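You operate a simulated robot arm through the tools that you are given. There is no shell and no other tool. Be economical: measure what you need, move in short steps, check, and stop when the job is done.

The job below is to be done with a simulated two-armed robot. You get a single attempt, and the scene is never put back.

## Task
Lift the blue-handled cover onto the blue mat, switch on, tare and load the purple-ringed 200 g weight.
Fine: the comparator with the yellow lever; tare the empty pan before loading; the weight in the middle of the pan; the dial and the other weights stay. Set down upright: what you pick out.

The check looks at the end state, three seconds after you hand in, the way a careful person would. Anything else that was tipped, shoved, dropped, spilled or broken makes it a failure. Lids that push on must go on centred and level and be pressed home; caps that screw on are set level and turned clockwise until they are tight.

## Robot
Two 7-joint arms with two-finger parallel grippers on one trunk, on a base that drives. Base frame: it is fixed to the floor where the robot stands at the start and does not move with it; the origin is under the middle of the robot, x ahead of it, y to its left, z up. Readings come in m, degrees, newtons and seconds.
The left shoulder is at the start at [0.05, 0.168, 1.157], the right one opposite. With the tool pointing down near the work surface each hand reaches from about 0.18 to 0.66 m from the robot's upright axis, wherever it stands, measured 20 degrees to its own side. Places, roughly: case with yellow handles [1.5, -0.25, 0.75]; comparator with yellow lever [0.5, -0.2, 0.8]; dial with three gram marks [0.6, -0.3, 0.9]; five hundred weight with cream ring [1.5, 0, 0.75]; hundred gram weight with grey ring [1.25, 0, 0.75]; key marked tare by yellow lever [0.4, -0.3, 0.9]; kilo weight with yellow ring (5x6x6 cm) [1.5, 0, 0.9]; switch beside key marked store [0.5, -0.3, 0.9]; top of pan beside yellow lever [0.5, -0.1, 0.9]; top of the blue mat [1, -0.2, 0.8]; two hundred weight with gold ring, two hundred wei [1.25, 0, 0.75]; yellow knob on block marked park [0.7, -0.3, 0.9]. Payload 1.57 kg a hand.
The TCP of each hand is the grasp point between the finger pads, 0.03 m short of the fingertips. In the tool frame z runs along the fingers and y along their closing line. Largest opening 0.08 m; finger width 0.017, thickness 0.012; the body of the gripper, 0.04 by 0.082 m, starts 0.08 m behind the TCP.
Orientation is that of the tool frame in the base frame, as [roll, pitch, yaw] about the fixed x, y, z axes, in that order (R = Rz(yaw) Ry(pitch) Rx(roll)). With the fingers straight down and closing along the base's y, the tool's x points along the base's -x, its y along +y and its z along -z.

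## Interface
- The arms move only by the tool arm_command. It takes "left_moves", "right_moves" or both (then of equal length, played together; a hand with none holds still); each is one flat list of numbers, 7 for each row, row after row: the shift along the tool's x, y, z in units of 25 mm (1.0 is 25 mm), then the turn, a rotation vector about the tool's x, y, z in units of 4 degrees (1.0 is 4 degrees), then the opening, from 0 (shut) to 1 (fully open). In form: [x, y, z, rx, ry, rz, gripper, x, y, z, rx, ry, rz, gripper, ...]. A call has 1 to 10 rows; each row shifts and turns the commanded pose from where the row before left it, along the tool's axes as they then stand. A call with a number of a shift or a turn outside -1 to 1 is refused whole. A row lasts 0.2 s, in which the tool goes at most 0.05 m and 8.6 degrees; a call with a longer step from one row to the next is refused whole, and so is a gripper value outside its range. A pose out of reach is approached as far as the arm can. The call stops where the force on the tool passes 40 N (or 10 N more than at its start, if that is more) or the arm is blocked; 0.2 s more then pass. Each finger travels about 0.045 m/s and halts on what it meets, pressing with about 33 N; the grip force reading is that of the motor and also rises with nothing between the fingers. The clock runs only during rows and for 0.2 s after the last one: add rows that do not move to give the fingers time. The reply holds the time, the measured pose of the TCP, the force on the tool along the base axes, the opening and the grip force, in the units named above and with some noise, with the torque about the TCP (base axes, N m) and any sound that the robot's microphone picked up.
- Cameras (640 x 400 px; columns grow to the right, rows downward): "scene" is now at [0.1141, -0.0447, 1.3641]; the picture's right is [-0.50, -0.87, 0.00], its down [-0.53, 0.30, -0.80] and it looks along [0.69, -0.39, -0.60] (base axes); focal length 256 px, centre (320, 200). "left" rides on the left gripper at [0.072, 0.007, -0.122] in its tool frame; the picture's right is [-0.09, 1.00, 0.00], its down [-0.84, -0.08, -0.54] and it looks along [-0.54, -0.05, 0.84] (tool axes); focal length 238 px, centre (320, 200). "right" rides on the right gripper at [0.072, -0.007, -0.122] in its tool frame; the picture's right is [0.09, 1.00, 0.00], its down [-0.84, 0.08, -0.54] and it looks along [-0.54, 0.05, 0.84] (tool axes); focal length 238 px, centre (320, 200). There is no depth. A picture from a camera that has moved, and an enlarged one, comes with that camera's place and axes in the base frame and with its lens.
- capture(camera): a new picture of that camera. It takes no simulated time.
- raise_lower(by): slides the trunk up (or, below 0, down) by that many m; the arms and the scene camera ride with it, the base frame stays. It gives what a move gives, with no picture.
- roll_base(legs): drives the robot by 1 to 6 legs, each [ahead, left, turn to the left] in m, m and degrees, along the robot's own axes; the way and the turn of a leg run together, so that a leg with both is an arc; at most 1.5 m and 180 degrees a leg. The arms and the cameras ride along, it lands a little off, and it stops where it bumps. It gives what a move gives.
- pan_tilt(pan, tilt): turns the head with the scene camera to pan (to the left, within 80 degrees either way) and tilt (down, from -29 to 69), counted from straight ahead of the robot. It gives what a move gives.
- inspect(camera, box): a new picture of the part [left, top, right, bottom] of that camera's present view, enlarged. It takes no simulated time.
- sign_off(): hands the job in; it is judged then, once.

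Go step by step. Nothing tells you exact positions but the pictures and the camera data: compare them with the known pose of the tool, close in by small moves and look again before you grip or let go. The budget is 120 turns and 100 pictures, counting those below and the enlarged ones. Unless the task says otherwise, let go and move clear before handing in, and close with one line.

The tools are called after "Call:" by a JSON object that holds its "api" and its "payload". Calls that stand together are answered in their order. arm_command: Moves the arms, as the interface text tells. Its arguments: {"type":"object","properties":{"left_moves":{"type":"array","items":{"type":"number"}},"right_moves":{"type":"array","items":{"type":"number"}}},"required":[]} The other tools are called the same way: raise_lower (by) slides the trunk up or down; roll_base (legs) drives the base; pan_tilt (pan, tilt) turns the head that bears the scene camera; capture (camera) takes a picture; inspect (camera, box) takes an enlarged picture of a part of a camera's view; sign_off () hands the job in.

At the start:

```text
clock: 0.0
left_ee_pos: [0.4094, -0.0146, 1.1518]
left_orientation: [180.0, -0.1, -179.9]
left_contact_force: [0.0, 0.4, 0.7]
left_torque: [-0.01, -0.01, 0.01]
left_opening: 0.0801
left_gripper_force: 0.1
right_ee_pos: [0.3128, -0.3569, 1.1548]
right_orientation: [179.9, 0.0, 179.9]
right_contact_force: [0.0, -0.1, 0.8]
right_torque: [0.02, 0.01, 0.02]
right_opening: 0.0802
right_gripper_force: 0.1
trunk travel left (down, up): [-0.325, 0.118]
robot x, y, heading: [0.0009, -0.0, 0.1]
head pan, tilt: [-29.7, 37.2]
```

scene: 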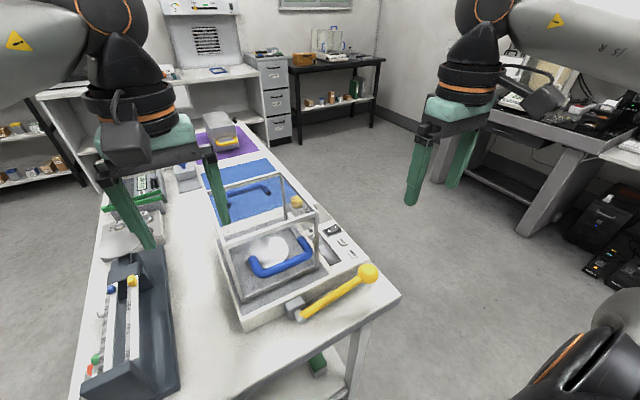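
right: 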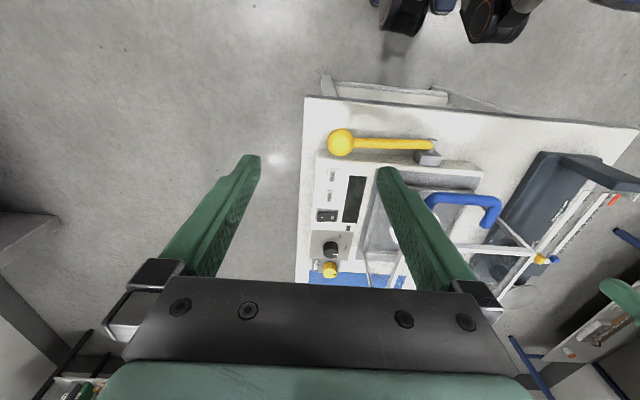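
left: 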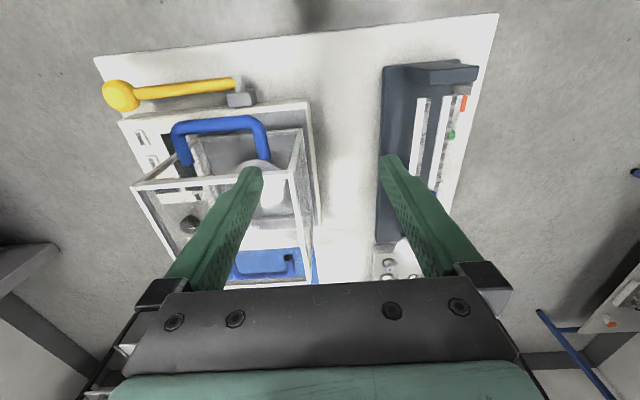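

The scene shows a comparator with a glass cover carrying two blue handles, a yellow lever in front, and a blue mat behind. I'll take closer looks before moving.

Call:
{"api": "inspect", "payload": {"camera": "scene", "box": [180, 160, 400, 330]}}

Call:
{"api": "inspect", "payload": {"camera": "right", "box": [290, 90, 530, 290]}}

Call:
{"api": "pan_tilt", "payload": {"pan": 0, "tilt": 35}}

Call:
{"api": "capture", "payload": {"camera": "scene"}}

```text
2.35 times, centred on (290, 245) of scene
camera zoom: at [0.1141, -0.0447, 1.3641], right [-0.5, -0.87, 0.0], down [-0.53, 0.3, -0.8], along [0.69, -0.39, -0.6], focal length 604 px, centre (391, 94)
```

zoom: 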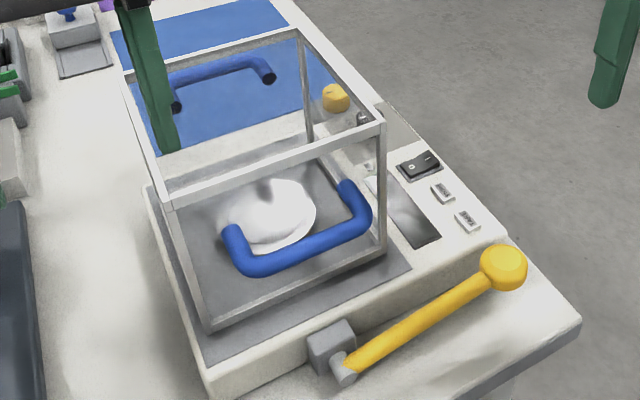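

```text
2.00 times, centred on (410, 190) of right
camera zoom: at [0.2401, -0.3619, 1.278], right [-0.09, 1.0, 0.0], down [0.84, 0.08, 0.54], along [0.54, 0.05, -0.84], focal length 477 px, centre (140, 220)
```

zoom: 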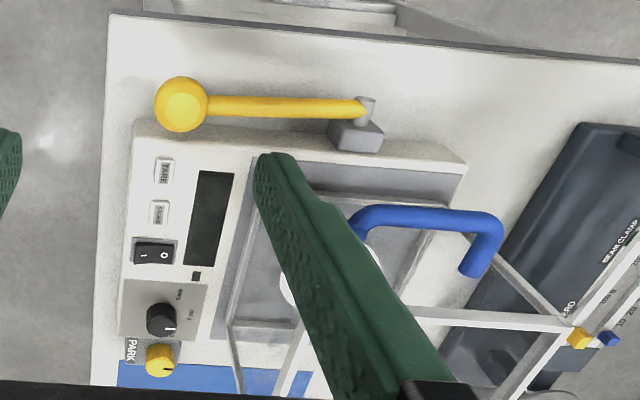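

```text
clock: 0.9
left_ee_pos: [0.411, -0.0147, 1.1524]
left_orientation: [179.9, 0.0, -180.0]
left_contact_force: [-0.3, -1.4, -0.1]
left_torque: [-0.01, -0.01, 0.02]
left_opening: 0.08
left_gripper_force: 0.0
right_ee_pos: [0.3121, -0.3575, 1.1551]
right_orientation: [180.0, 0.0, 179.9]
right_contact_force: [-1.1, -0.1, -0.2]
right_torque: [-0.03, 0.03, -0.01]
right_opening: 0.0797
right_gripper_force: 0.1
trunk travel left (down, up): [-0.325, 0.118]
robot x, y, heading: [0.0009, 0.0036, -0.2]
head pan, tilt: [0.0, 35.0]
```

```text
94 pictures are left
camera scene: at [0.1268, -0.0018, 1.3675], right [0.0, -1.0, 0.0], down [-0.57, 0.0, -0.82], along [0.82, 0.0, -0.57], focal length 256 px, centre (320, 200)
```

scene: 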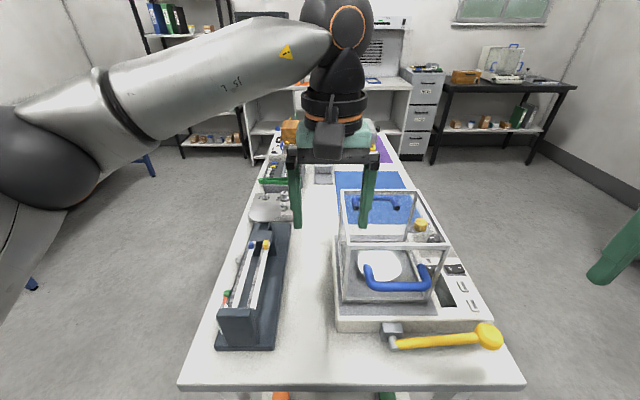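

The cover has one handle on its front and one on its back (along x), and the mat lies behind the comparator. I'll go round to the table's right side, facing +y, so that each hand gets one handle.

Call:
{"api": "roll_base", "payload": {"legs": [[0, -1.15, 0], [0.62, 0, 0], [0, 0, 90]]}}

Call:
{"api": "pan_tilt", "payload": {"pan": 0, "tilt": 42}}

Call:
{"api": "capture", "payload": {"camera": "scene"}}

```text
clock: 18.1
left_ee_pos: [0.6315, -0.7274, 1.1525]
left_orientation: [180.0, 0.0, -90.2]
left_contact_force: [0.0, 0.3, 0.5]
left_torque: [0.01, 0.0, -0.01]
left_opening: 0.0801
left_gripper_force: 0.0
right_ee_pos: [0.9718, -0.8267, 1.1542]
right_orientation: [-180.0, 0.0, -90.5]
right_contact_force: [-0.3, 0.0, -0.1]
right_torque: [-0.03, 0.01, 0.01]
right_opening: 0.0801
right_gripper_force: 0.0
trunk travel left (down, up): [-0.325, 0.118]
robot x, y, heading: [0.6121, -1.1401, 89.6]
head pan, tilt: [0.0, 35.0]
```

```text
clock: 18.8
left_ee_pos: [0.6325, -0.7276, 1.1521]
left_orientation: [180.0, 0.0, -90.2]
left_contact_force: [-0.3, -0.6, 0.0]
left_torque: [0.04, 0.01, 0.0]
left_opening: 0.0798
left_gripper_force: 0.0
right_ee_pos: [0.9726, -0.8283, 1.1554]
right_orientation: [180.0, 0.0, -90.3]
right_contact_force: [-0.2, -0.5, 0.7]
right_torque: [0.02, -0.04, 0.02]
right_opening: 0.0798
right_gripper_force: 0.0
trunk travel left (down, up): [-0.325, 0.118]
robot x, y, heading: [0.6153, -1.1421, 90.0]
head pan, tilt: [0.0, 42.0]
```

```text
93 pictures are left
camera scene: at [0.6139, -1.016, 1.357], right [1.0, -0.01, 0.0], down [0.0, -0.67, -0.74], along [0.0, 0.74, -0.67], focal length 256 px, centre (320, 200)
```

scene: 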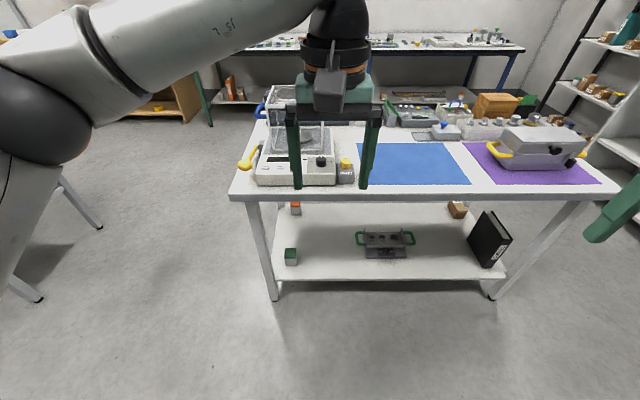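

The left hand blocks the view of the cover, so I'll move it aside and drive closer.

Call:
{"api": "arm_command", "payload": {"left_moves": [0, 1, 0, 0, 0, 0, 1, 0, 1, 0, 0, 0, 0, 1, 0, 1, 0, 0, 0, 0, 1, 0, 1, 0, 0, 0, 0, 1, 0, 1, 0, 0, 0, 0, 1, 0, 1, 0, 0, 0, 0, 1, 0, 1, 0, 0, 0, 0, 1, 0, 1, 0, 0, 0, 0, 1, 0, 1, 0, 0, 0, 0, 1, 0, 1, 0, 0, 0, 0, 1]}}

Call:
{"api": "roll_base", "payload": {"legs": [[0.28, 0, 0]]}}

Call:
{"api": "capture", "payload": {"camera": "scene"}}

Call:
{"api": "capture", "payload": {"camera": "left"}}

```text
clock: 20.9
left_ee_pos: [0.3804, -0.7285, 1.152]
left_orientation: [179.9, 0.0, -90.4]
left_contact_force: [0.5, -0.8, -0.8]
left_torque: [0.0, -0.02, -0.01]
left_opening: 0.0801
left_gripper_force: 0.0
right_ee_pos: [0.9735, -0.8275, 1.1556]
right_orientation: [-179.9, 0.0, -90.4]
right_contact_force: [-0.4, 0.0, 1.0]
right_torque: [-0.02, -0.03, -0.02]
right_opening: 0.08
right_gripper_force: 0.0
trunk travel left (down, up): [-0.325, 0.118]
robot x, y, heading: [0.6159, -1.1386, 89.5]
head pan, tilt: [0.0, 42.0]
```

```text
clock: 22.9
left_ee_pos: [0.3853, -0.4476, 1.1515]
left_orientation: [180.0, 0.0, -90.3]
left_contact_force: [-0.1, 0.3, 0.3]
left_torque: [-0.01, -0.04, 0.04]
left_opening: 0.08
left_gripper_force: 0.0
right_ee_pos: [0.9752, -0.5475, 1.1555]
right_orientation: [180.0, 0.0, -90.4]
right_contact_force: [1.2, 0.3, -0.3]
right_torque: [-0.01, -0.05, -0.03]
right_opening: 0.08
right_gripper_force: 0.0
trunk travel left (down, up): [-0.325, 0.118]
robot x, y, heading: [0.617, -0.8575, 89.5]
head pan, tilt: [0.0, 42.0]
```

```text
92 pictures are left
camera scene: at [0.6162, -0.7351, 1.3569], right [1.0, -0.01, 0.0], down [-0.01, -0.67, -0.74], along [0.01, 0.74, -0.67], focal length 256 px, centre (320, 200)
```

scene: 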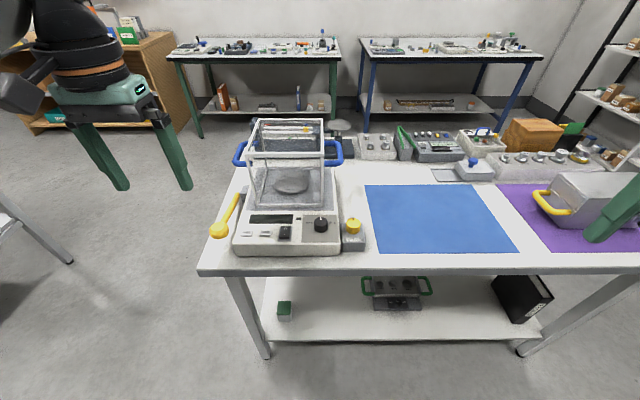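

```text
91 pictures are left
camera left: at [0.3791, -0.5174, 1.2724], right [-1.0, 0.1, 0.0], down [0.08, 0.84, 0.54], along [0.05, 0.54, -0.84], focal length 238 px, centre (320, 200)
```

left: 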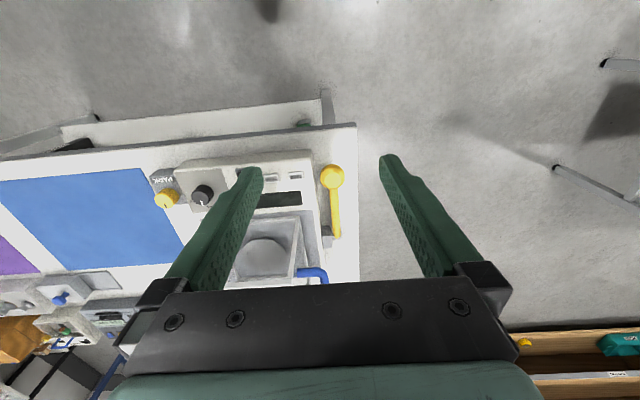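

Call:
{"api": "inspect", "payload": {"camera": "scene", "box": [195, 110, 375, 270]}}

Call:
{"api": "inspect", "payload": {"camera": "scene", "box": [340, 110, 620, 270]}}

```text
2.50 times, centred on (285, 190) of scene
camera zoom: at [0.6162, -0.7351, 1.3569], right [1.0, -0.01, 0.0], down [-0.01, -0.67, -0.74], along [0.01, 0.74, -0.67], focal length 641 px, centre (408, 225)
```

zoom: 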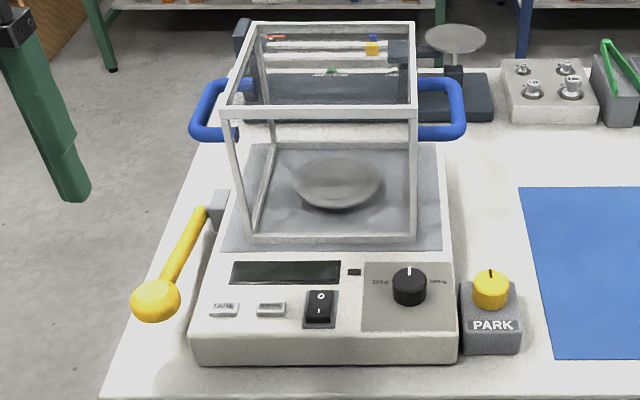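

```text
2.29 times, centred on (480, 190) of scene
camera zoom: at [0.6162, -0.7351, 1.3569], right [1.0, -0.01, 0.0], down [-0.01, -0.67, -0.74], along [0.01, 0.74, -0.67], focal length 586 px, centre (-46, 223)
```

zoom: 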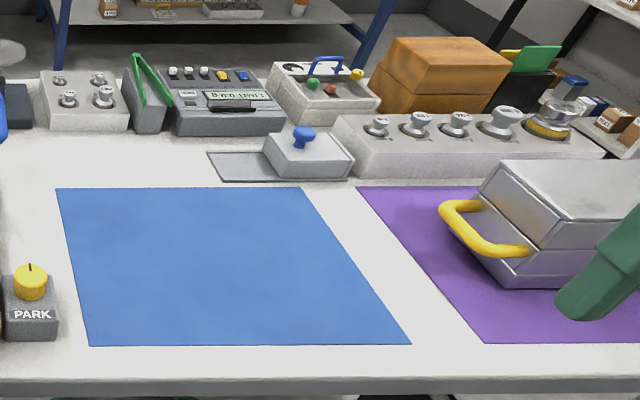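

The cover is roughly centred on (0.54, -0.12), top near z 1.03, with the handle bars at about x 0.40 and 0.68. I'll drive closer and put the hands above the handles to look.

Call:
{"api": "roll_base", "payload": {"legs": [[0.12, 0.075, 0.5]]}}

Call:
{"api": "arm_command", "payload": {"left_moves": [-1, -0.5, 0, 0, 0, 0, 1, -1, -0.5, 0, 0, 0, 0, 1, -1, -0.5, 0, 0, 0, 0, 1, -1, -0.5, 0, 0, 0, 0, 1, -1, 0, 0, 0, 0, 0, 1], "right_moves": [-1, 1, 0, 0, 0, 0, 1, -1, 1, 0, 0, 0, 0, 1, -1, 1, 0, 0, 0, 0, 1, -1, 1, 0, 0, 0, 0, 1, -1, 1, 0, 0, 0, 0, 1]}}

Call:
{"api": "capture", "payload": {"camera": "left"}}

Call:
{"api": "capture", "payload": {"camera": "right"}}

Call:
{"api": "capture", "payload": {"camera": "scene"}}

```text
clock: 24.2
left_ee_pos: [0.3091, -0.3285, 1.1506]
left_orientation: [-179.8, -0.1, -90.0]
left_contact_force: [0.5, 0.3, -0.6]
left_torque: [-0.02, 0.0, 0.0]
left_opening: 0.08
left_gripper_force: 0.0
right_ee_pos: [0.9001, -0.4264, 1.1547]
right_orientation: [-180.0, 0.0, -90.2]
right_contact_force: [0.5, 0.7, -0.2]
right_torque: [-0.02, 0.0, 0.02]
right_opening: 0.0801
right_gripper_force: 0.1
trunk travel left (down, up): [-0.325, 0.118]
robot x, y, heading: [0.543, -0.7409, 90.1]
head pan, tilt: [0.0, 42.0]
```

```text
clock: 25.4
left_ee_pos: [0.3596, -0.2039, 1.151]
left_orientation: [-180.0, 0.0, -90.2]
left_contact_force: [0.3, 0.2, 0.7]
left_torque: [-0.04, 0.02, 0.0]
left_opening: 0.0799
left_gripper_force: 0.1
right_ee_pos: [0.7768, -0.2987, 1.1538]
right_orientation: [180.0, 0.0, -90.2]
right_contact_force: [0.1, -0.3, 1.5]
right_torque: [-0.01, -0.03, -0.03]
right_opening: 0.0799
right_gripper_force: 0.1
trunk travel left (down, up): [-0.325, 0.118]
robot x, y, heading: [0.5452, -0.7374, 89.8]
head pan, tilt: [0.0, 42.0]
```

```text
88 pictures are left
camera left: at [0.3536, -0.2741, 1.2719], right [-1.0, 0.09, 0.0], down [0.08, 0.84, 0.54], along [0.05, 0.54, -0.84], focal length 238 px, centre (320, 200)
```

left: 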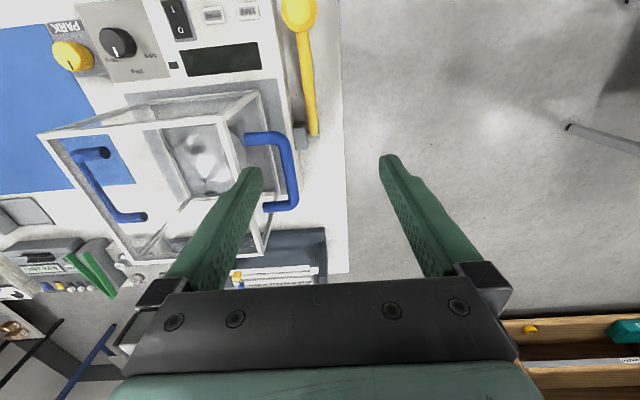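

```text
87 pictures are left
camera right: at [0.7812, -0.3703, 1.2769], right [-1.0, -0.09, 0.0], down [-0.07, 0.84, 0.54], along [-0.05, 0.54, -0.84], focal length 238 px, centre (320, 200)
```

right: 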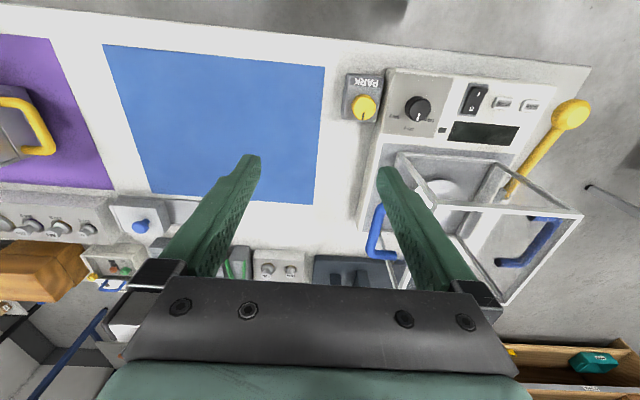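

```text
86 pictures are left
camera scene: at [0.5419, -0.6154, 1.3568], right [1.0, 0.0, 0.0], down [0.0, -0.67, -0.74], along [0.0, 0.74, -0.67], focal length 256 px, centre (320, 200)
```

scene: 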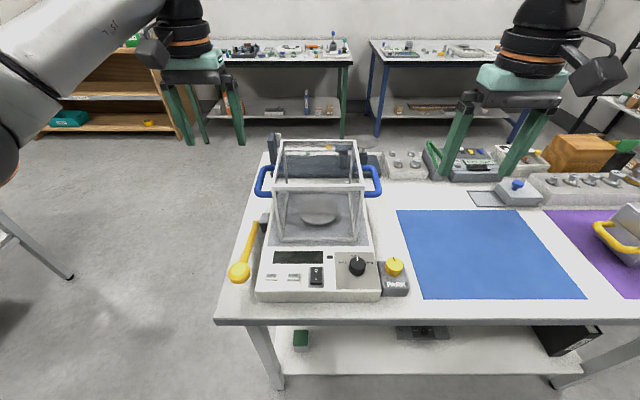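

Triangulating, the handle bars run along y (−0.19 to −0.10) at x 0.406 and 0.674, z about 0.99, and the cover top is at about 1.025. I'll bring both hands to hover above the bars with narrowed openings.

Call:
{"api": "arm_command", "payload": {"left_moves": [-0.324, -0.266, 0.46, 0, 0, 0, 0.5, -0.324, -0.266, 0.46, 0, 0, 0, 0.5, -0.324, -0.266, 0.46, 0, 0, 0, 0.5, -0.324, -0.266, 0.46, 0, 0, 0, 0.5, -0.324, -0.266, 0.46, 0, 0, 0, 0.5, -0.324, -0.266, 0.46, 0, 0, 0, 0.5, -0.324, -0.266, 0.46, 0, 0, 0, 0.5], "right_moves": [-0.87, 0.586, 0.46, 0, 0, 0, 0.5, -0.87, 0.586, 0.46, 0, 0, 0, 0.5, -0.87, 0.586, 0.46, 0, 0, 0, 0.5, -0.87, 0.586, 0.46, 0, 0, 0, 0.5, -0.87, 0.586, 0.46, 0, 0, 0, 0.5, -0.87, 0.586, 0.46, 0, 0, 0, 0.5, -0.87, 0.586, 0.46, 0, 0, 0, 0.5]}}

Call:
{"api": "capture", "payload": {"camera": "left"}}

Call:
{"api": "capture", "payload": {"camera": "right"}}

Call:
{"api": "inspect", "payload": {"camera": "scene", "box": [220, 80, 420, 220]}}

```text
clock: 27.0
left_ee_pos: [0.4049, -0.149, 1.0708]
left_orientation: [179.9, 0.0, -90.0]
left_contact_force: [-0.6, -0.2, 0.1]
left_torque: [0.0, 0.01, 0.02]
left_opening: 0.0397
left_gripper_force: 0.0
right_ee_pos: [0.7413, -0.2298, 1.059]
right_orientation: [180.0, 0.0, -90.3]
right_contact_force: [0.3, 1.0, -0.2]
right_torque: [0.01, -0.01, 0.0]
right_opening: 0.04
right_gripper_force: 0.1
right hand out of reach, approached as far as the arm can: row 3, 4, 5, 6, 7
trunk travel left (down, up): [-0.325, 0.118]
robot x, y, heading: [0.5449, -0.7386, 90.0]
head pan, tilt: [0.0, 42.0]
```

```text
85 pictures are left
camera left: at [0.401, -0.2187, 1.1918], right [-1.0, 0.09, 0.0], down [0.08, 0.84, 0.54], along [0.05, 0.54, -0.84], focal length 238 px, centre (320, 200)
```

left: 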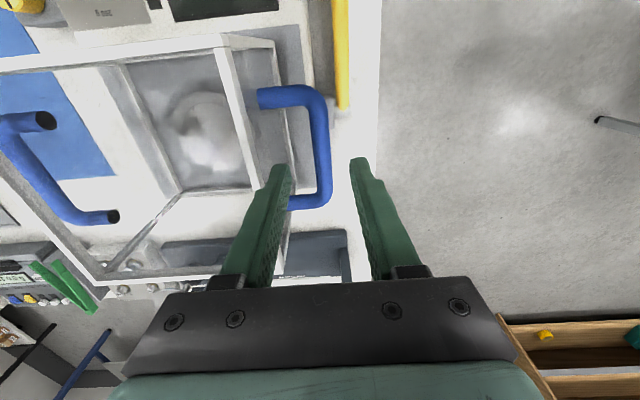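

```text
84 pictures are left
camera right: at [0.7476, -0.3005, 1.1808], right [-1.0, -0.09, 0.0], down [-0.07, 0.84, 0.54], along [-0.05, 0.54, -0.84], focal length 238 px, centre (320, 200)
```

right: 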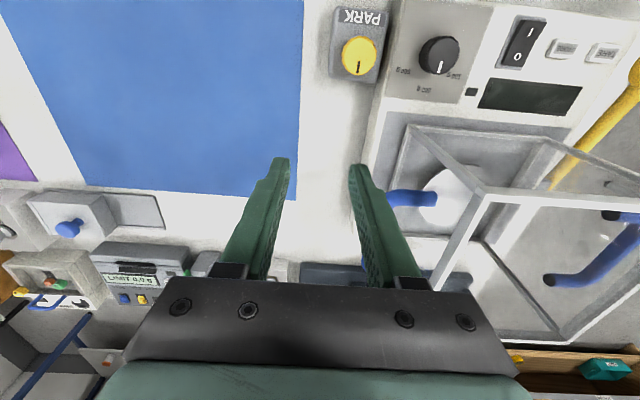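

```text
2.86 times, centred on (320, 150) of scene
camera zoom: at [0.5425, -0.6161, 1.357], right [1.0, 0.0, 0.0], down [0.0, -0.67, -0.74], along [0.0, 0.74, -0.67], focal length 733 px, centre (320, 343)
```

zoom: 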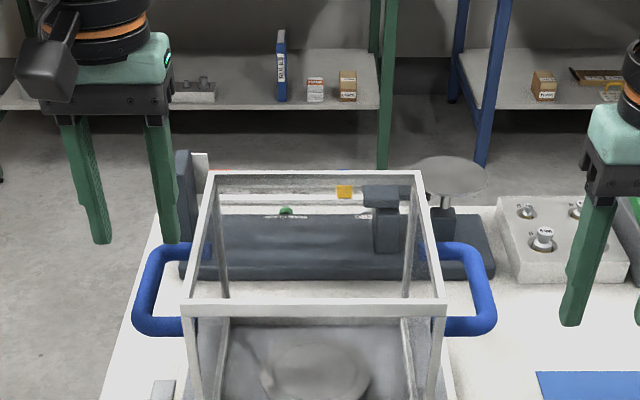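

The left hand is well placed over its bar; the right stopped short at (0.741, −0.23). I'll probe the right hand with small steps.

Call:
{"api": "arm_command", "payload": {"right_moves": [0, 0.9, 0, 0, 0, 0, 0.5, 0, 0.9, 0, 0, 0, 0, 0.5, 0, 0.9, 0, 0, 0, 0, 0.5]}}

Call:
{"api": "arm_command", "payload": {"right_moves": [-0.8, 0, 0, 0, 0, 0, 0.5, -0.8, 0, 0, 0, 0, 0, 0.5]}}

```text
clock: 27.8
left_ee_pos: [0.4053, -0.1482, 1.0717]
left_orientation: [180.0, 0.0, -90.0]
left_contact_force: [0.1, 0.3, 0.9]
left_torque: [0.0, 0.02, -0.01]
left_opening: 0.0399
left_gripper_force: 0.0
right_ee_pos: [0.7075, -0.262, 1.057]
right_orientation: [179.9, 0.2, -90.2]
right_contact_force: [-0.4, 0.0, -0.8]
right_torque: [-0.01, -0.01, 0.01]
right_opening: 0.0399
right_gripper_force: 0.1
right hand out of reach, approached as far as the arm can: row 1, 2, 3
trunk travel left (down, up): [-0.325, 0.118]
robot x, y, heading: [0.5457, -0.74, 89.8]
head pan, tilt: [0.0, 42.0]
```

```text
clock: 28.4
left_ee_pos: [0.4057, -0.1482, 1.0701]
left_orientation: [-180.0, 0.0, -90.0]
left_contact_force: [-0.5, -0.8, 0.6]
left_torque: [-0.02, -0.01, 0.0]
left_opening: 0.0398
left_gripper_force: 0.0
right_ee_pos: [0.7279, -0.2426, 1.0561]
right_orientation: [179.9, 0.2, -90.2]
right_contact_force: [-0.2, 0.0, -0.4]
right_torque: [-0.01, -0.02, -0.01]
right_opening: 0.0404
right_gripper_force: 0.1
right hand out of reach, approached as far as the arm can: row 1, 2
trunk travel left (down, up): [-0.325, 0.118]
robot x, y, heading: [0.544, -0.7407, 89.8]
head pan, tilt: [0.0, 42.0]
```

The right arm is blocked along a diagonal boundary, which looks like a joint limit rather than distance. I'll test whether turning the wrist relieves it.

Call:
{"api": "arm_command", "payload": {"right_moves": [0.5, 0, 0, 0, 0, 1, 0.5, 0, 0, 0, 0, 0, 1, 0.5, 0, 0, 0, 0, 0, 1, 0.5, 0, 0, 0, 0, 0, 1, 0.5, -0.5, 0.5, 0, 0, 0, 0, 0.5, -0.5, 0.5, 0, 0, 0, 0, 0.5, -0.5, 0.5, 0, 0, 0, 0, 0.5, -0.5, 0.5, 0, 0, 0, 0, 0.5]}}

```text
clock: 30.2
left_ee_pos: [0.4047, -0.148, 1.0709]
left_orientation: [180.0, 0.0, -90.1]
left_contact_force: [-0.3, 0.6, -0.6]
left_torque: [-0.03, 0.02, 0.02]
left_opening: 0.0402
left_gripper_force: 0.0
right_ee_pos: [0.7279, -0.2413, 1.0558]
right_orientation: [179.9, 0.1, -106.2]
right_contact_force: [-0.2, 0.1, 0.0]
right_torque: [-0.02, 0.0, -0.03]
right_opening: 0.0402
right_gripper_force: 0.0
right hand out of reach, approached as far as the arm can: row 5, 6, 7, 8
trunk travel left (down, up): [-0.325, 0.118]
robot x, y, heading: [0.5474, -0.739, 89.6]
head pan, tilt: [0.0, 42.0]
```

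Turning the wrist made no difference. Raising the trunk should put the hands in their nominal reach zone relative to the shoulders, so I'll undo the turn, raise it, and retry.

Call:
{"api": "raise_lower", "payload": {"by": 0.115}}

Call:
{"api": "arm_command", "payload": {"right_moves": [0.5, -0.5, 1, 0, 0, -1, 0.5, 0, 0, 1, 0, 0, -1, 0.5, 0, 0, 1, 0, 0, -1, 0.5, 0, 0, 1, 0, 0, -1, 0.5, -1, 0.5, 0, 0, 0, 0, 0.5, -1, 0.5, 0, 0, 0, 0, 0.5, -1, 0.5, 0, 0, 0, 0, 0.5]}}

```text
clock: 31.7
left_ee_pos: [0.4061, -0.1479, 1.1861]
left_orientation: [-179.9, 0.0, -90.0]
left_contact_force: [0.0, -0.3, 0.3]
left_torque: [0.02, 0.0, -0.01]
left_opening: 0.0401
left_gripper_force: 0.0
right_ee_pos: [0.7276, -0.2411, 1.1701]
right_orientation: [179.9, 0.2, -106.2]
right_contact_force: [-0.4, 0.5, 0.3]
right_torque: [0.01, 0.01, 0.01]
right_opening: 0.0401
right_gripper_force: 0.1
trunk travel left (down, up): [-0.44, 0.003]
robot x, y, heading: [0.543, -0.7379, 89.9]
head pan, tilt: [0.0, 42.0]
```

```text
clock: 33.3
left_ee_pos: [0.406, -0.1465, 1.1869]
left_orientation: [180.0, 0.0, -90.1]
left_contact_force: [-0.6, 0.6, -0.7]
left_torque: [0.0, 0.01, -0.02]
left_opening: 0.0397
left_gripper_force: 0.0
right_ee_pos: [0.743, -0.2382, 1.0868]
right_orientation: [179.8, 0.2, -90.0]
right_contact_force: [0.0, -0.3, 0.2]
right_torque: [0.02, -0.01, 0.06]
right_opening: 0.0401
right_gripper_force: 0.2
right hand out of reach, approached as far as the arm can: row 5, 6, 7
trunk travel left (down, up): [-0.44, 0.003]
robot x, y, heading: [0.5446, -0.738, 89.9]
head pan, tilt: [0.0, 42.0]
```

The same boundary holds, so it is lateral. I'll test in place whether the right hand can reach the equivalent spot if the robot stood 0.15 m further left.

Call:
{"api": "arm_command", "payload": {"right_moves": [-0.9, -0.8, 0, 0, 0, 0, 0.5, -0.9, -0.8, 0, 0, 0, 0, 0.5, -0.9, -0.8, 0, 0, 0, 0, 0.5, -0.9, -0.8, 0, 0, 0, 0, 0.5]}}

```text
clock: 34.3
left_ee_pos: [0.4048, -0.1474, 1.1864]
left_orientation: [-180.0, 0.0, -90.0]
left_contact_force: [0.8, -0.7, 0.5]
left_torque: [0.03, -0.04, 0.02]
left_opening: 0.0401
left_gripper_force: 0.0
right_ee_pos: [0.8401, -0.1823, 1.0962]
right_orientation: [179.8, 0.2, -90.1]
right_contact_force: [0.0, 0.4, -0.3]
right_torque: [0.0, 0.01, -0.01]
right_opening: 0.0398
right_gripper_force: 0.2
right hand out of reach, approached as far as the arm can: row 1, 2, 3, 4
trunk travel left (down, up): [-0.44, 0.003]
robot x, y, heading: [0.5441, -0.7351, 89.9]
head pan, tilt: [0.0, 42.0]
```

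Call:
{"api": "pan_tilt", "payload": {"pan": -40, "tilt": 15}}

Call:
{"api": "capture", "payload": {"camera": "scene"}}

Call:
{"api": "pan_tilt", "payload": {"pan": 40, "tilt": 15}}

Call:
{"api": "capture", "payload": {"camera": "scene"}}

```text
clock: 35.4
left_ee_pos: [0.4064, -0.1483, 1.1849]
left_orientation: [-180.0, -0.1, -90.0]
left_contact_force: [-0.5, 0.0, -0.3]
left_torque: [-0.01, 0.0, 0.01]
left_opening: 0.0401
left_gripper_force: 0.1
right_ee_pos: [0.8387, -0.1825, 1.0969]
right_orientation: [179.9, 0.2, -90.3]
right_contact_force: [-1.1, 0.5, -0.1]
right_torque: [-0.02, 0.04, 0.01]
right_opening: 0.0402
right_gripper_force: 0.0
trunk travel left (down, up): [-0.44, 0.003]
robot x, y, heading: [0.5426, -0.7424, 89.8]
head pan, tilt: [-40.0, 15.0]
```

```text
82 pictures are left
camera scene: at [0.6023, -0.6285, 1.5144], right [0.77, -0.64, 0.0], down [-0.17, -0.2, -0.97], along [0.62, 0.74, -0.26], focal length 256 px, centre (320, 200)
```

scene: 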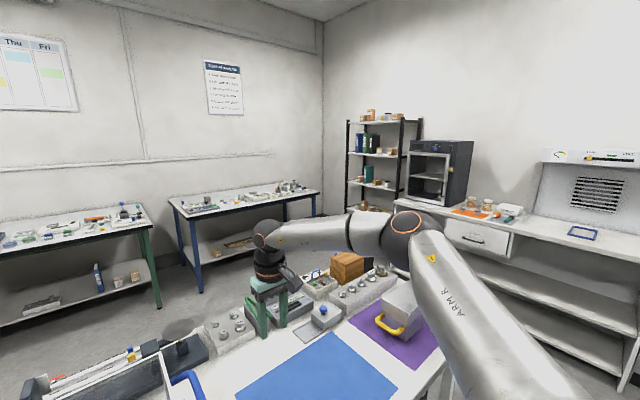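

```text
clock: 36.9
left_ee_pos: [0.4062, -0.1478, 1.1859]
left_orientation: [180.0, -0.1, -90.0]
left_contact_force: [0.0, 0.5, -0.3]
left_torque: [-0.01, -0.01, 0.01]
left_opening: 0.0401
left_gripper_force: 0.0
right_ee_pos: [0.8391, -0.1826, 1.0965]
right_orientation: [179.8, 0.2, -90.2]
right_contact_force: [-0.4, -0.9, 0.4]
right_torque: [0.0, 0.02, 0.0]
right_opening: 0.04
right_gripper_force: 0.0
trunk travel left (down, up): [-0.44, 0.003]
robot x, y, heading: [0.5421, -0.7417, 89.8]
head pan, tilt: [40.0, 15.0]
```

```text
81 pictures are left
camera scene: at [0.4823, -0.6283, 1.5145], right [0.77, 0.64, 0.0], down [0.17, -0.2, -0.97], along [-0.62, 0.74, -0.26], focal length 256 px, centre (320, 200)
```

scene: 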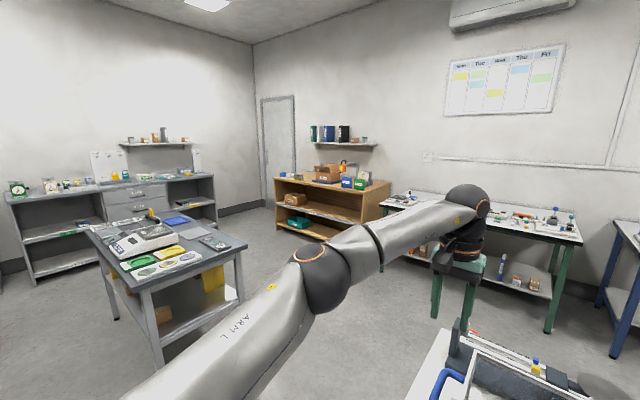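

Both elbows stick out sideways; the right arm's elbow seems to be in a poor branch. I'll retract the right hand, swing it inward near the body, then go forward from the middle as the left one did.

Call:
{"api": "arm_command", "payload": {"right_moves": [1, 0.36, -0.36, 0, 0, 0, 0.5, 1, 0.36, -0.36, 0, 0, 0, 0.5, 1, 0.36, -0.36, 0, 0, 0, 0.5, 1, 0.36, -0.36, 0, 0, 0, 0.5, 1, 0.36, -0.36, 0, 0, 0, 0.5, 1, 0.36, -0.36, 0, 0, 0, 0.5, 1, 0.36, -0.36, 0, 0, 0, 0.5, 1, 0.36, -0.36, 0, 0, 0, 0.5, 1, 0.36, -0.36, 0, 0, 0, 0.5, 1, 0.36, -0.36, 0, 0, 0, 0.5]}}

Call:
{"api": "arm_command", "payload": {"right_moves": [0, 0.95, 0, 0, 0, 0, 0.5, 0, 0.95, 0, 0, 0, 0, 0.5, 0, 0.95, 0, 0, 0, 0, 0.5, 0, 0.95, 0, 0, 0, 0, 0.5, 0, 0.95, 0, 0, 0, 0, 0.5, 0, 0.95, 0, 0, 0, 0, 0.5, 0, 0.95, 0, 0, 0, 0, 0.5, 0, 0.95, 0, 0, 0, 0, 0.5]}}

Call:
{"api": "arm_command", "payload": {"right_moves": [-0.8, 0, 0, 0, 0, 0, 0.5, -0.8, 0, 0, 0, 0, 0, 0.5, -0.8, 0, 0, 0, 0, 0, 0.5, -0.8, 0, 0, 0, 0, 0, 0.5, -0.8, 0, 0, 0, 0, 0, 0.5]}}

```text
clock: 39.1
left_ee_pos: [0.4062, -0.1478, 1.1866]
left_orientation: [-180.0, 0.2, -89.9]
left_contact_force: [0.1, -0.2, -0.1]
left_torque: [0.03, 0.01, 0.0]
left_opening: 0.0399
left_gripper_force: 0.0
right_ee_pos: [0.7517, -0.4347, 1.1869]
right_orientation: [-180.0, 0.0, -90.2]
right_contact_force: [-0.2, -0.9, -0.3]
right_torque: [0.0, 0.01, 0.0]
right_opening: 0.04
right_gripper_force: 0.1
trunk travel left (down, up): [-0.44, 0.003]
robot x, y, heading: [0.5402, -0.7372, 89.9]
head pan, tilt: [40.0, 15.0]
```

```text
clock: 40.9
left_ee_pos: [0.4065, -0.1488, 1.1858]
left_orientation: [179.9, 0.0, -90.0]
left_contact_force: [-1.1, 0.9, 0.4]
left_torque: [0.0, 0.0, -0.02]
left_opening: 0.0404
left_gripper_force: 0.1
right_ee_pos: [0.638, -0.4248, 1.1896]
right_orientation: [180.0, 0.1, -90.4]
right_contact_force: [-0.6, 0.0, 0.0]
right_torque: [0.0, 0.01, -0.01]
right_opening: 0.0399
right_gripper_force: 0.1
right hand out of reach, approached as far as the arm can: row 5, 6, 7, 8
trunk travel left (down, up): [-0.44, 0.003]
robot x, y, heading: [0.542, -0.738, 89.9]
head pan, tilt: [40.0, 15.0]
```

```text
clock: 42.1
left_ee_pos: [0.407, -0.1494, 1.187]
left_orientation: [-180.0, 0.0, -90.0]
left_contact_force: [0.1, 0.0, -0.3]
left_torque: [0.03, -0.02, -0.01]
left_opening: 0.0398
left_gripper_force: 0.1
right_ee_pos: [0.6502, -0.3675, 1.2014]
right_orientation: [179.9, 0.0, -90.2]
right_contact_force: [0.0, -0.2, 0.5]
right_torque: [0.0, 0.01, -0.03]
right_opening: 0.0398
right_gripper_force: 0.1
right hand out of reach, approached as far as the arm can: row 2, 3, 4, 5
trunk travel left (down, up): [-0.44, 0.003]
robot x, y, heading: [0.5454, -0.7372, 89.8]
head pan, tilt: [40.0, 15.0]
```

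The right upper arm appears stuck with a raised elbow, 38° outward, while the left elbow sits lower and freer. I'll try lifting the right hand higher to change the elbow swivel, then moving inward and forward.

Call:
{"api": "arm_command", "payload": {"right_moves": [0.8, -1, -0.5, 0, 0, 0, 0.5, 0.8, -1, -1, 0, 0, 0, 0.5, 0, 0, -1, 0, 0, 0, 0.5, 0, 0, -1, 0, 0, 0, 0.5, 0, 0, -1, 0, 0, 0, 0.5, 0, 0, -1, 0, 0, 0, 0.5, 0, 0, -1, 0, 0, 0, 0.5, 0, 0, -1, 0, 0, 0, 0.5]}}

Call:
{"api": "arm_command", "payload": {"right_moves": [-1, 0.3, 0, 0, 0, 0, 0.5, -1, 0.3, 0, 0, 0, 0, 0.5, -1, 0.3, 0, 0, 0, 0, 0.5, -1, 0.3, 0, 0, 0, 0, 0.5, -1, 0.3, 0, 0, 0, 0, 0.5, -1, 0.3, 0, 0, 0, 0, 0.5, -1, 0.3, 0, 0, 0, 0, 0.5, -1, 0.3, 0, 0, 0, 0, 0.5]}}

```text
clock: 43.9
left_ee_pos: [0.4058, -0.1475, 1.1847]
left_orientation: [-180.0, 0.1, -90.0]
left_contact_force: [-0.4, -0.8, 0.1]
left_torque: [0.02, -0.02, 0.0]
left_opening: 0.0401
left_gripper_force: 0.1
right_ee_pos: [0.701, -0.4065, 1.3901]
right_orientation: [180.0, -0.1, -90.2]
right_contact_force: [0.2, -0.6, -0.2]
right_torque: [0.0, 0.01, 0.01]
right_opening: 0.04
right_gripper_force: 0.1
trunk travel left (down, up): [-0.44, 0.003]
robot x, y, heading: [0.5478, -0.7388, 90.1]
head pan, tilt: [40.0, 15.0]
```

```text
clock: 45.7
left_ee_pos: [0.4066, -0.1474, 1.185]
left_orientation: [180.0, 0.0, -90.0]
left_contact_force: [0.1, -0.3, 0.9]
left_torque: [0.02, 0.01, -0.03]
left_opening: 0.04
left_gripper_force: 0.1
right_ee_pos: [0.7403, -0.2934, 1.3307]
right_orientation: [179.9, 0.3, -90.1]
right_contact_force: [0.6, -0.5, 1.0]
right_torque: [-0.01, 0.04, 0.0]
right_opening: 0.0398
right_gripper_force: 0.0
right hand out of reach, approached as far as the arm can: row 1, 2, 3, 4, 5, 6, 7, 8
trunk travel left (down, up): [-0.44, 0.003]
robot x, y, heading: [0.5411, -0.7415, 89.9]
head pan, tilt: [40.0, 15.0]
```

Higher is worse, so I'll try the opposite: pull back off the table edge, go low so the elbow drops, then swing inward.

Call:
{"api": "arm_command", "payload": {"right_moves": [0.78, 0, 1, 0, 0, 0, 0.5, 0.78, 0, 1, 0, 0, 0, 0.5, 0.78, 0, 1, 0, 0, 0, 0.5, 0.78, 0, 1, 0, 0, 0, 0.5, 0.78, 0, 1, 0, 0, 0, 0.5, 0.78, 0, 1, 0, 0, 0, 0.5, 0.78, 0, 1, 0, 0, 0, 0.5, 0.78, 0, 1, 0, 0, 0, 0.5, 0.78, 0, 1, 0, 0, 0, 0.5, 0.78, 0, 1, 0, 0, 0, 0.5]}}

Call:
{"api": "arm_command", "payload": {"right_moves": [0, 0, 1, 0, 0, 0, 0.5, 0, 0, 1, 0, 0, 0, 0.5, 0, 0, 1, 0, 0, 0, 0.5, 0, 0, 1, 0, 0, 0, 0.5, 0, 0, 1, 0, 0, 0, 0.5, 0, 0, 1, 0, 0, 0, 0.5, 0, 0.9, 0, 0, 0, 0, 0.5, 0, 0.9, 0, 0, 0, 0, 0.5, 0, 0.9, 0, 0, 0, 0, 0.5, 0, 0.9, 0, 0, 0, 0, 0.5]}}

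```text
clock: 47.9
left_ee_pos: [0.4064, -0.1478, 1.1861]
left_orientation: [-180.0, 0.0, -90.1]
left_contact_force: [-0.8, 0.7, 0.5]
left_torque: [-0.02, 0.02, -0.01]
left_opening: 0.0399
left_gripper_force: 0.1
right_ee_pos: [0.7365, -0.4748, 1.0799]
right_orientation: [180.0, -0.1, -90.2]
right_contact_force: [-0.2, 0.6, 0.7]
right_torque: [-0.03, 0.01, 0.01]
right_opening: 0.0401
right_gripper_force: 0.0
right hand out of reach, approached as far as the arm can: row 10
trunk travel left (down, up): [-0.44, 0.003]
robot x, y, heading: [0.5446, -0.7373, 89.7]
head pan, tilt: [40.0, 15.0]
```

```text
clock: 50.1
left_ee_pos: [0.405, -0.1485, 1.1865]
left_orientation: [180.0, 0.0, -90.0]
left_contact_force: [0.1, -0.3, -0.1]
left_torque: [0.01, -0.04, 0.03]
left_opening: 0.0401
left_gripper_force: 0.0
right_ee_pos: [0.6974, -0.4688, 0.979]
right_orientation: [179.9, 0.1, -90.1]
right_contact_force: [0.8, -0.3, -0.4]
right_torque: [0.01, -0.02, 0.02]
right_opening: 0.0403
right_gripper_force: 0.1
right hand out of reach, approached as far as the arm can: row 6, 7, 8, 9, 10
trunk travel left (down, up): [-0.44, 0.003]
robot x, y, heading: [0.5423, -0.7376, 90.2]
head pan, tilt: [40.0, 15.0]
```

Still limited inward. I'll test turning the wrist the other way by a large angle, from a comfortable location, then moving inward again.

Call:
{"api": "arm_command", "payload": {"right_moves": [-0.5, -1, -1, 0, 0, 0, 0.5, -0.5, -1, -1, 0, 0, -1, 0.5, -0.5, -0.5, -1, 0, 0, -1, 0.5, 0, 0, -1, 0, 0, -1, 0.5, 0, 0, -1, 0, 0, -1, 0.5, 0, 0, -1, 0, 0, -1, 0.5, 0, 0, 0, 0, 0, -1, 0.5, 0, 0, 0, 0, 0, -1, 0.5, 0, 0, 0, 0, 0, -1, 0.5, 0, 0, 0, 0, 0, -1, 0.5]}}

Call:
{"api": "arm_command", "payload": {"right_moves": [-0.8, 0.6, 0, 0, 0, 0, 0.5, -0.8, 0.6, 0, 0, 0, 0, 0.5, -0.8, 0.6, 0, 0, 0, 0, 0.5, -0.8, 0.6, 0, 0, 0, 0, 0.5, -0.8, 0.6, 0, 0, 0, 0, 0.5, -0.8, 0.6, 0, 0, 0, 0, 0.5]}}

Call:
{"api": "pan_tilt", "payload": {"pan": -30, "tilt": 25}}

Call:
{"api": "capture", "payload": {"camera": "scene"}}

```text
clock: 52.3
left_ee_pos: [0.4062, -0.149, 1.1861]
left_orientation: [180.0, 0.1, -90.0]
left_contact_force: [0.0, 0.5, -0.5]
left_torque: [0.0, 0.02, 0.01]
left_opening: 0.04
left_gripper_force: 0.1
right_ee_pos: [0.7591, -0.4309, 1.1302]
right_orientation: [-180.0, 0.1, -54.0]
right_contact_force: [0.0, 0.7, 0.0]
right_torque: [0.0, -0.01, -0.02]
right_opening: 0.0398
right_gripper_force: 0.2
trunk travel left (down, up): [-0.44, 0.003]
robot x, y, heading: [0.5437, -0.743, 90.1]
head pan, tilt: [40.0, 15.0]
```

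```text
clock: 53.7
left_ee_pos: [0.4059, -0.1489, 1.1863]
left_orientation: [-179.9, 0.0, -90.0]
left_contact_force: [0.5, 0.7, -0.2]
left_torque: [0.03, 0.0, 0.0]
left_opening: 0.04
left_gripper_force: 0.0
right_ee_pos: [0.644, -0.3918, 1.1318]
right_orientation: [180.0, 0.2, -54.2]
right_contact_force: [0.3, -0.4, 0.5]
right_torque: [0.03, 0.03, -0.01]
right_opening: 0.04
right_gripper_force: 0.0
right hand out of reach, approached as far as the arm can: row 6
trunk travel left (down, up): [-0.44, 0.003]
robot x, y, heading: [0.5432, -0.7373, 90.1]
head pan, tilt: [40.0, 15.0]
```

```text
clock: 55.1
left_ee_pos: [0.4057, -0.1474, 1.1855]
left_orientation: [180.0, 0.0, -90.1]
left_contact_force: [-0.2, -0.3, -0.1]
left_torque: [0.01, 0.0, 0.01]
left_opening: 0.0398
left_gripper_force: 0.2
right_ee_pos: [0.6438, -0.3916, 1.1317]
right_orientation: [179.9, 0.2, -54.2]
right_contact_force: [-0.5, 0.3, -0.2]
right_torque: [0.01, -0.03, -0.02]
right_opening: 0.04
right_gripper_force: 0.0
trunk travel left (down, up): [-0.44, 0.003]
robot x, y, heading: [0.5453, -0.7355, 89.7]
head pan, tilt: [-30.0, 25.0]
```

```text
80 pictures are left
camera scene: at [0.5883, -0.6203, 1.4983], right [0.87, -0.5, 0.0], down [-0.21, -0.37, -0.91], along [0.45, 0.78, -0.42], focal length 256 px, centre (320, 200)
```

scene: 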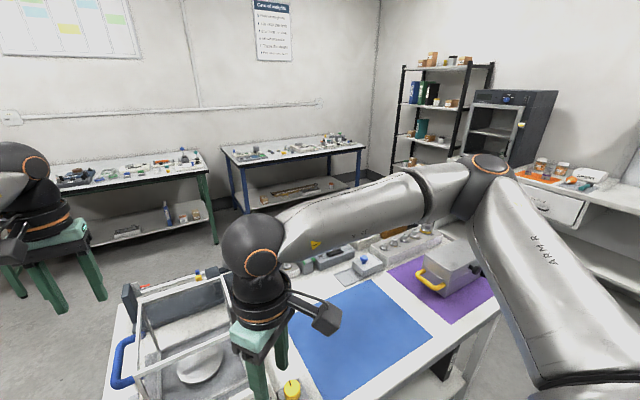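

The boundary does not depend on wrist yaw. I'll restore the yaw and take the right arm through a far-out, nearly straight pose, which may let the elbow settle differently on the way back in.

Call:
{"api": "arm_command", "payload": {"right_moves": [0, 0, 0, 0, 0, 1, 0.5, 0, 0, 0, 0, 0, 1, 0.5, 0, 0, 0, 0, 0, 1, 0.5, 0, 0, 0, 0, 0, 1, 0.5, 0, 0, 0, 0, 0, 1, 0.5, 0, 0, 0, 0, 0, 1, 0.5, 0, 0, 0, 0, 0, 1, 0.5, 0, 0, 0, 0, 0, 1, 0.5, 0, 0, 0, 0, 0, 1, 0.5]}}

Call:
{"api": "arm_command", "payload": {"right_moves": [0, -1, 0, 0, 0, 0, 0.5, 0, -1, 0, 0, 0, 0, 0.5, 0, -1, 0, 0, 0, 0, 0.5, 0, -1, 0, 0, 0, 0, 0.5, 0, -1, 0, 0, 0, 0, 0.5, 0, -1, 0, 0, 0, 0, 0.5, 0, -1, 0, 0, 0, 0, 0.5, 0, -1, 0, 0, 0, 0, 0.5, 0, -1, 0, 0, 0, 0, 0.5, 0, -1, 0, 0, 0, 0, 0.5]}}

Call:
{"api": "arm_command", "payload": {"right_moves": [-0.6, -1, 0, 0, 0, 0, 0.5, -0.6, -1, 0, 0, 0, 0, 0.5, -0.6, -1, 0, 0, 0, 0, 0.5, -0.6, -1, 0, 0, 0, 0, 0.5, -0.6, -1, 0, 0, 0, 0, 0.5, -0.6, -1, 0, 0, 0, 0, 0.5, -1, 0, 0, 0, 0, 0, 0.5, -1, 0, 0, 0, 0, 0, 0.5, -1, 0, 0, 0, 0, 0, 0.5]}}

Call:
{"api": "capture", "payload": {"camera": "scene"}}

```text
clock: 57.1
left_ee_pos: [0.406, -0.1475, 1.185]
left_orientation: [-180.0, -0.1, -90.1]
left_contact_force: [0.4, -0.1, 0.2]
left_torque: [-0.02, 0.02, 0.03]
left_opening: 0.04
left_gripper_force: 0.1
right_ee_pos: [0.6433, -0.3901, 1.1318]
right_orientation: [179.8, 0.1, -90.3]
right_contact_force: [0.5, 0.3, 0.4]
right_torque: [0.01, 0.02, -0.01]
right_opening: 0.0399
right_gripper_force: 0.0
trunk travel left (down, up): [-0.44, 0.003]
robot x, y, heading: [0.5433, -0.7363, 90.1]
head pan, tilt: [-30.0, 25.0]
```

```text
clock: 59.3
left_ee_pos: [0.4061, -0.1487, 1.1864]
left_orientation: [180.0, 0.0, -90.0]
left_contact_force: [-0.6, 0.2, -0.1]
left_torque: [0.03, 0.0, 0.01]
left_opening: 0.0399
left_gripper_force: 0.0
right_ee_pos: [0.8944, -0.3905, 1.1323]
right_orientation: [179.9, 0.1, -90.2]
right_contact_force: [0.5, -0.4, -0.3]
right_torque: [0.04, 0.02, -0.01]
right_opening: 0.0399
right_gripper_force: 0.1
trunk travel left (down, up): [-0.44, 0.003]
robot x, y, heading: [0.5438, -0.7431, 89.9]
head pan, tilt: [-30.0, 25.0]
```

```text
clock: 61.3
left_ee_pos: [0.4064, -0.1471, 1.1858]
left_orientation: [-180.0, 0.1, -90.0]
left_contact_force: [-0.1, 0.7, -0.2]
left_torque: [-0.08, -0.01, -0.01]
left_opening: 0.0398
left_gripper_force: 0.0
right_ee_pos: [1.007, -0.2515, 1.1305]
right_orientation: [-179.9, 0.1, -90.4]
right_contact_force: [0.5, 0.6, 0.3]
right_torque: [-0.04, 0.01, -0.03]
right_opening: 0.0399
right_gripper_force: 0.0
right hand out of reach, approached as far as the arm can: row 6, 8, 9
trunk travel left (down, up): [-0.44, 0.003]
robot x, y, heading: [0.5445, -0.7371, 89.9]
head pan, tilt: [-30.0, 25.0]
```

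```text
79 pictures are left
camera scene: at [0.5882, -0.6195, 1.4981], right [0.86, -0.5, 0.0], down [-0.21, -0.37, -0.91], along [0.45, 0.78, -0.42], focal length 256 px, centre (320, 200)
```

scene: 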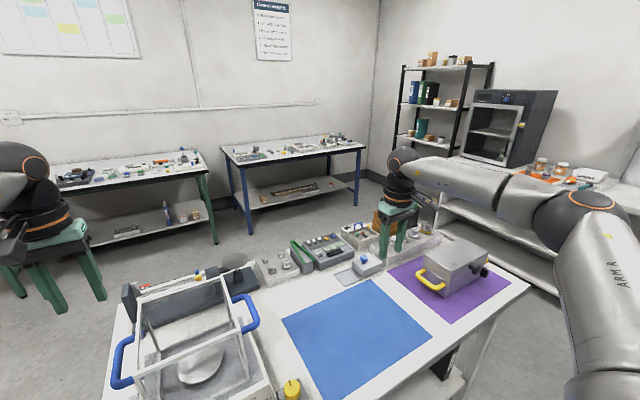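

Call:
{"api": "arm_command", "payload": {"right_moves": [0, 0, 1, 0, 0, 0, 0.5, 0, 0, 1, 0, 0, 0, 0.5, 0, 0, 1, 0, 0, 0, 0.5, 0, 0, 1, 0, 0, 0, 0.5, 0, 0, 1, 0, 0, 0, 0.5, 0, 0, 1, 0, 0, 0, 0.5, -0.5, 0, 0.5, 0, 0, 0, 0.5, -0.5, 0, 0.5, 0, 0, 0, 0.5, -0.5, 0, 0, 0, 0, 0, 0.5]}}

Call:
{"api": "arm_command", "payload": {"right_moves": [0, 1, 0, 0, 0, 0, 0.5, 0, 1, 0, 0, 0, 0, 0.5, 0, 1, 0, 0, 0, 0, 0.5, 0, 1, 0, 0, 0, 0, 0.5, 0, 1, 0, 0, 0, 0, 0.5, 0, 1, 0, 0, 0, 0, 0.5, 0, 1, 0, 0, 0, 0, 0.5]}}

Call:
{"api": "capture", "payload": {"camera": "scene"}}

```text
clock: 63.3
left_ee_pos: [0.4065, -0.1474, 1.1867]
left_orientation: [180.0, 0.0, -90.0]
left_contact_force: [0.0, -0.1, 0.3]
left_torque: [0.03, -0.04, 0.01]
left_opening: 0.04
left_gripper_force: 0.1
right_ee_pos: [0.9757, -0.2525, 0.9751]
right_orientation: [-179.9, 0.2, -90.3]
right_contact_force: [-0.3, 0.8, -0.5]
right_torque: [0.01, 0.01, 0.0]
right_opening: 0.04
right_gripper_force: 0.1
right hand out of reach, approached as far as the arm can: row 4, 5, 6, 7, 8, 9
trunk travel left (down, up): [-0.44, 0.003]
robot x, y, heading: [0.5445, -0.7362, 90.1]
head pan, tilt: [-30.0, 25.0]
```

```text
clock: 64.9
left_ee_pos: [0.4057, -0.1479, 1.1854]
left_orientation: [180.0, -0.1, -90.1]
left_contact_force: [0.3, 0.0, -0.9]
left_torque: [-0.01, -0.03, 0.02]
left_opening: 0.0401
left_gripper_force: 0.0
right_ee_pos: [0.8041, -0.2555, 0.9766]
right_orientation: [179.9, 0.2, -90.2]
right_contact_force: [0.3, -0.1, 0.0]
right_torque: [0.02, 0.0, 0.02]
right_opening: 0.04
right_gripper_force: 0.1
right hand out of reach, approached as far as the arm can: row 7
trunk travel left (down, up): [-0.44, 0.003]
robot x, y, heading: [0.544, -0.7359, 89.6]
head pan, tilt: [-30.0, 25.0]
```

```text
78 pictures are left
camera scene: at [0.5882, -0.6205, 1.4983], right [0.87, -0.5, 0.0], down [-0.21, -0.37, -0.91], along [0.45, 0.78, -0.42], focal length 256 px, centre (320, 200)
```

scene: 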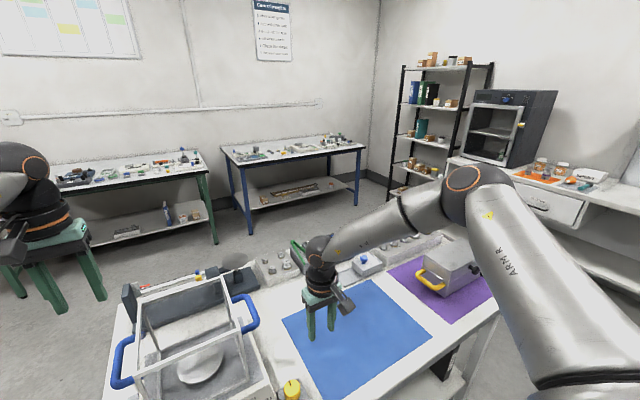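

The right arm keeps this reach limit but did reach 0.557 m ahead at 0.30 m to the right. If the robot stands ~0.15 m further left and slightly closer, both handles may be in reach; I'll test the left hand's matching inward reach here first.

Call:
{"api": "arm_command", "payload": {"left_moves": [0, -1, 0, 0, 0, 0, 0.5, 0, -1, 0, 0, 0, 0, 0.5, 0, -1, 0, 0, 0, 0, 0.5, 0, -1, 0, 0, 0, 0, 0.5, 0, -1, 0, 0, 0, 0, 0.5, 0, -1, 0, 0, 0, 0, 0.5, 0, -0.8, 0, 0, 0, 0, 0.5]}}

Call:
{"api": "arm_command", "payload": {"left_moves": [0, 0, 1, 0, 0, 0, 0.5, 0, 0, 1, 0, 0, 0, 0.5, 0, 0, 0.5, 0, 0, 0, 0.5], "right_moves": [-1, -0.5, -0.8, 0, 0, 0, 0.5, -1, -0.5, -0.8, 0, 0, 0, 0.5, -1, 0, -0.8, 0, 0, 0, 0.5]}}

```text
clock: 66.5
left_ee_pos: [0.5545, -0.1746, 1.1795]
left_orientation: [-179.9, 0.0, -90.0]
left_contact_force: [-0.4, 0.4, 0.7]
left_torque: [0.01, -0.03, -0.01]
left_opening: 0.04
left_gripper_force: 0.1
left hand out of reach, approached as far as the arm can: row 4, 5, 6, 7
right_ee_pos: [0.8029, -0.2567, 0.9782]
right_orientation: [180.0, 0.2, -90.3]
right_contact_force: [0.3, -0.6, 0.6]
right_torque: [-0.01, 0.01, -0.02]
right_opening: 0.0396
right_gripper_force: 0.0
trunk travel left (down, up): [-0.44, 0.003]
robot x, y, heading: [0.5405, -0.7354, 89.9]
head pan, tilt: [-30.0, 25.0]
```

```text
clock: 67.3
left_ee_pos: [0.5556, -0.1762, 1.1177]
left_orientation: [-179.9, 0.0, -90.0]
left_contact_force: [0.5, 0.0, 0.3]
left_torque: [-0.01, 0.02, -0.02]
left_opening: 0.0398
left_gripper_force: 0.0
right_ee_pos: [0.8346, -0.199, 1.0452]
right_orientation: [179.9, 0.3, -90.2]
right_contact_force: [-0.4, -0.3, 0.1]
right_torque: [-0.02, 0.02, 0.01]
right_opening: 0.0397
right_gripper_force: 0.1
right hand out of reach, approached as far as the arm can: row 2, 3
trunk travel left (down, up): [-0.44, 0.003]
robot x, y, heading: [0.5443, -0.7408, 89.8]
head pan, tilt: [-30.0, 25.0]
```

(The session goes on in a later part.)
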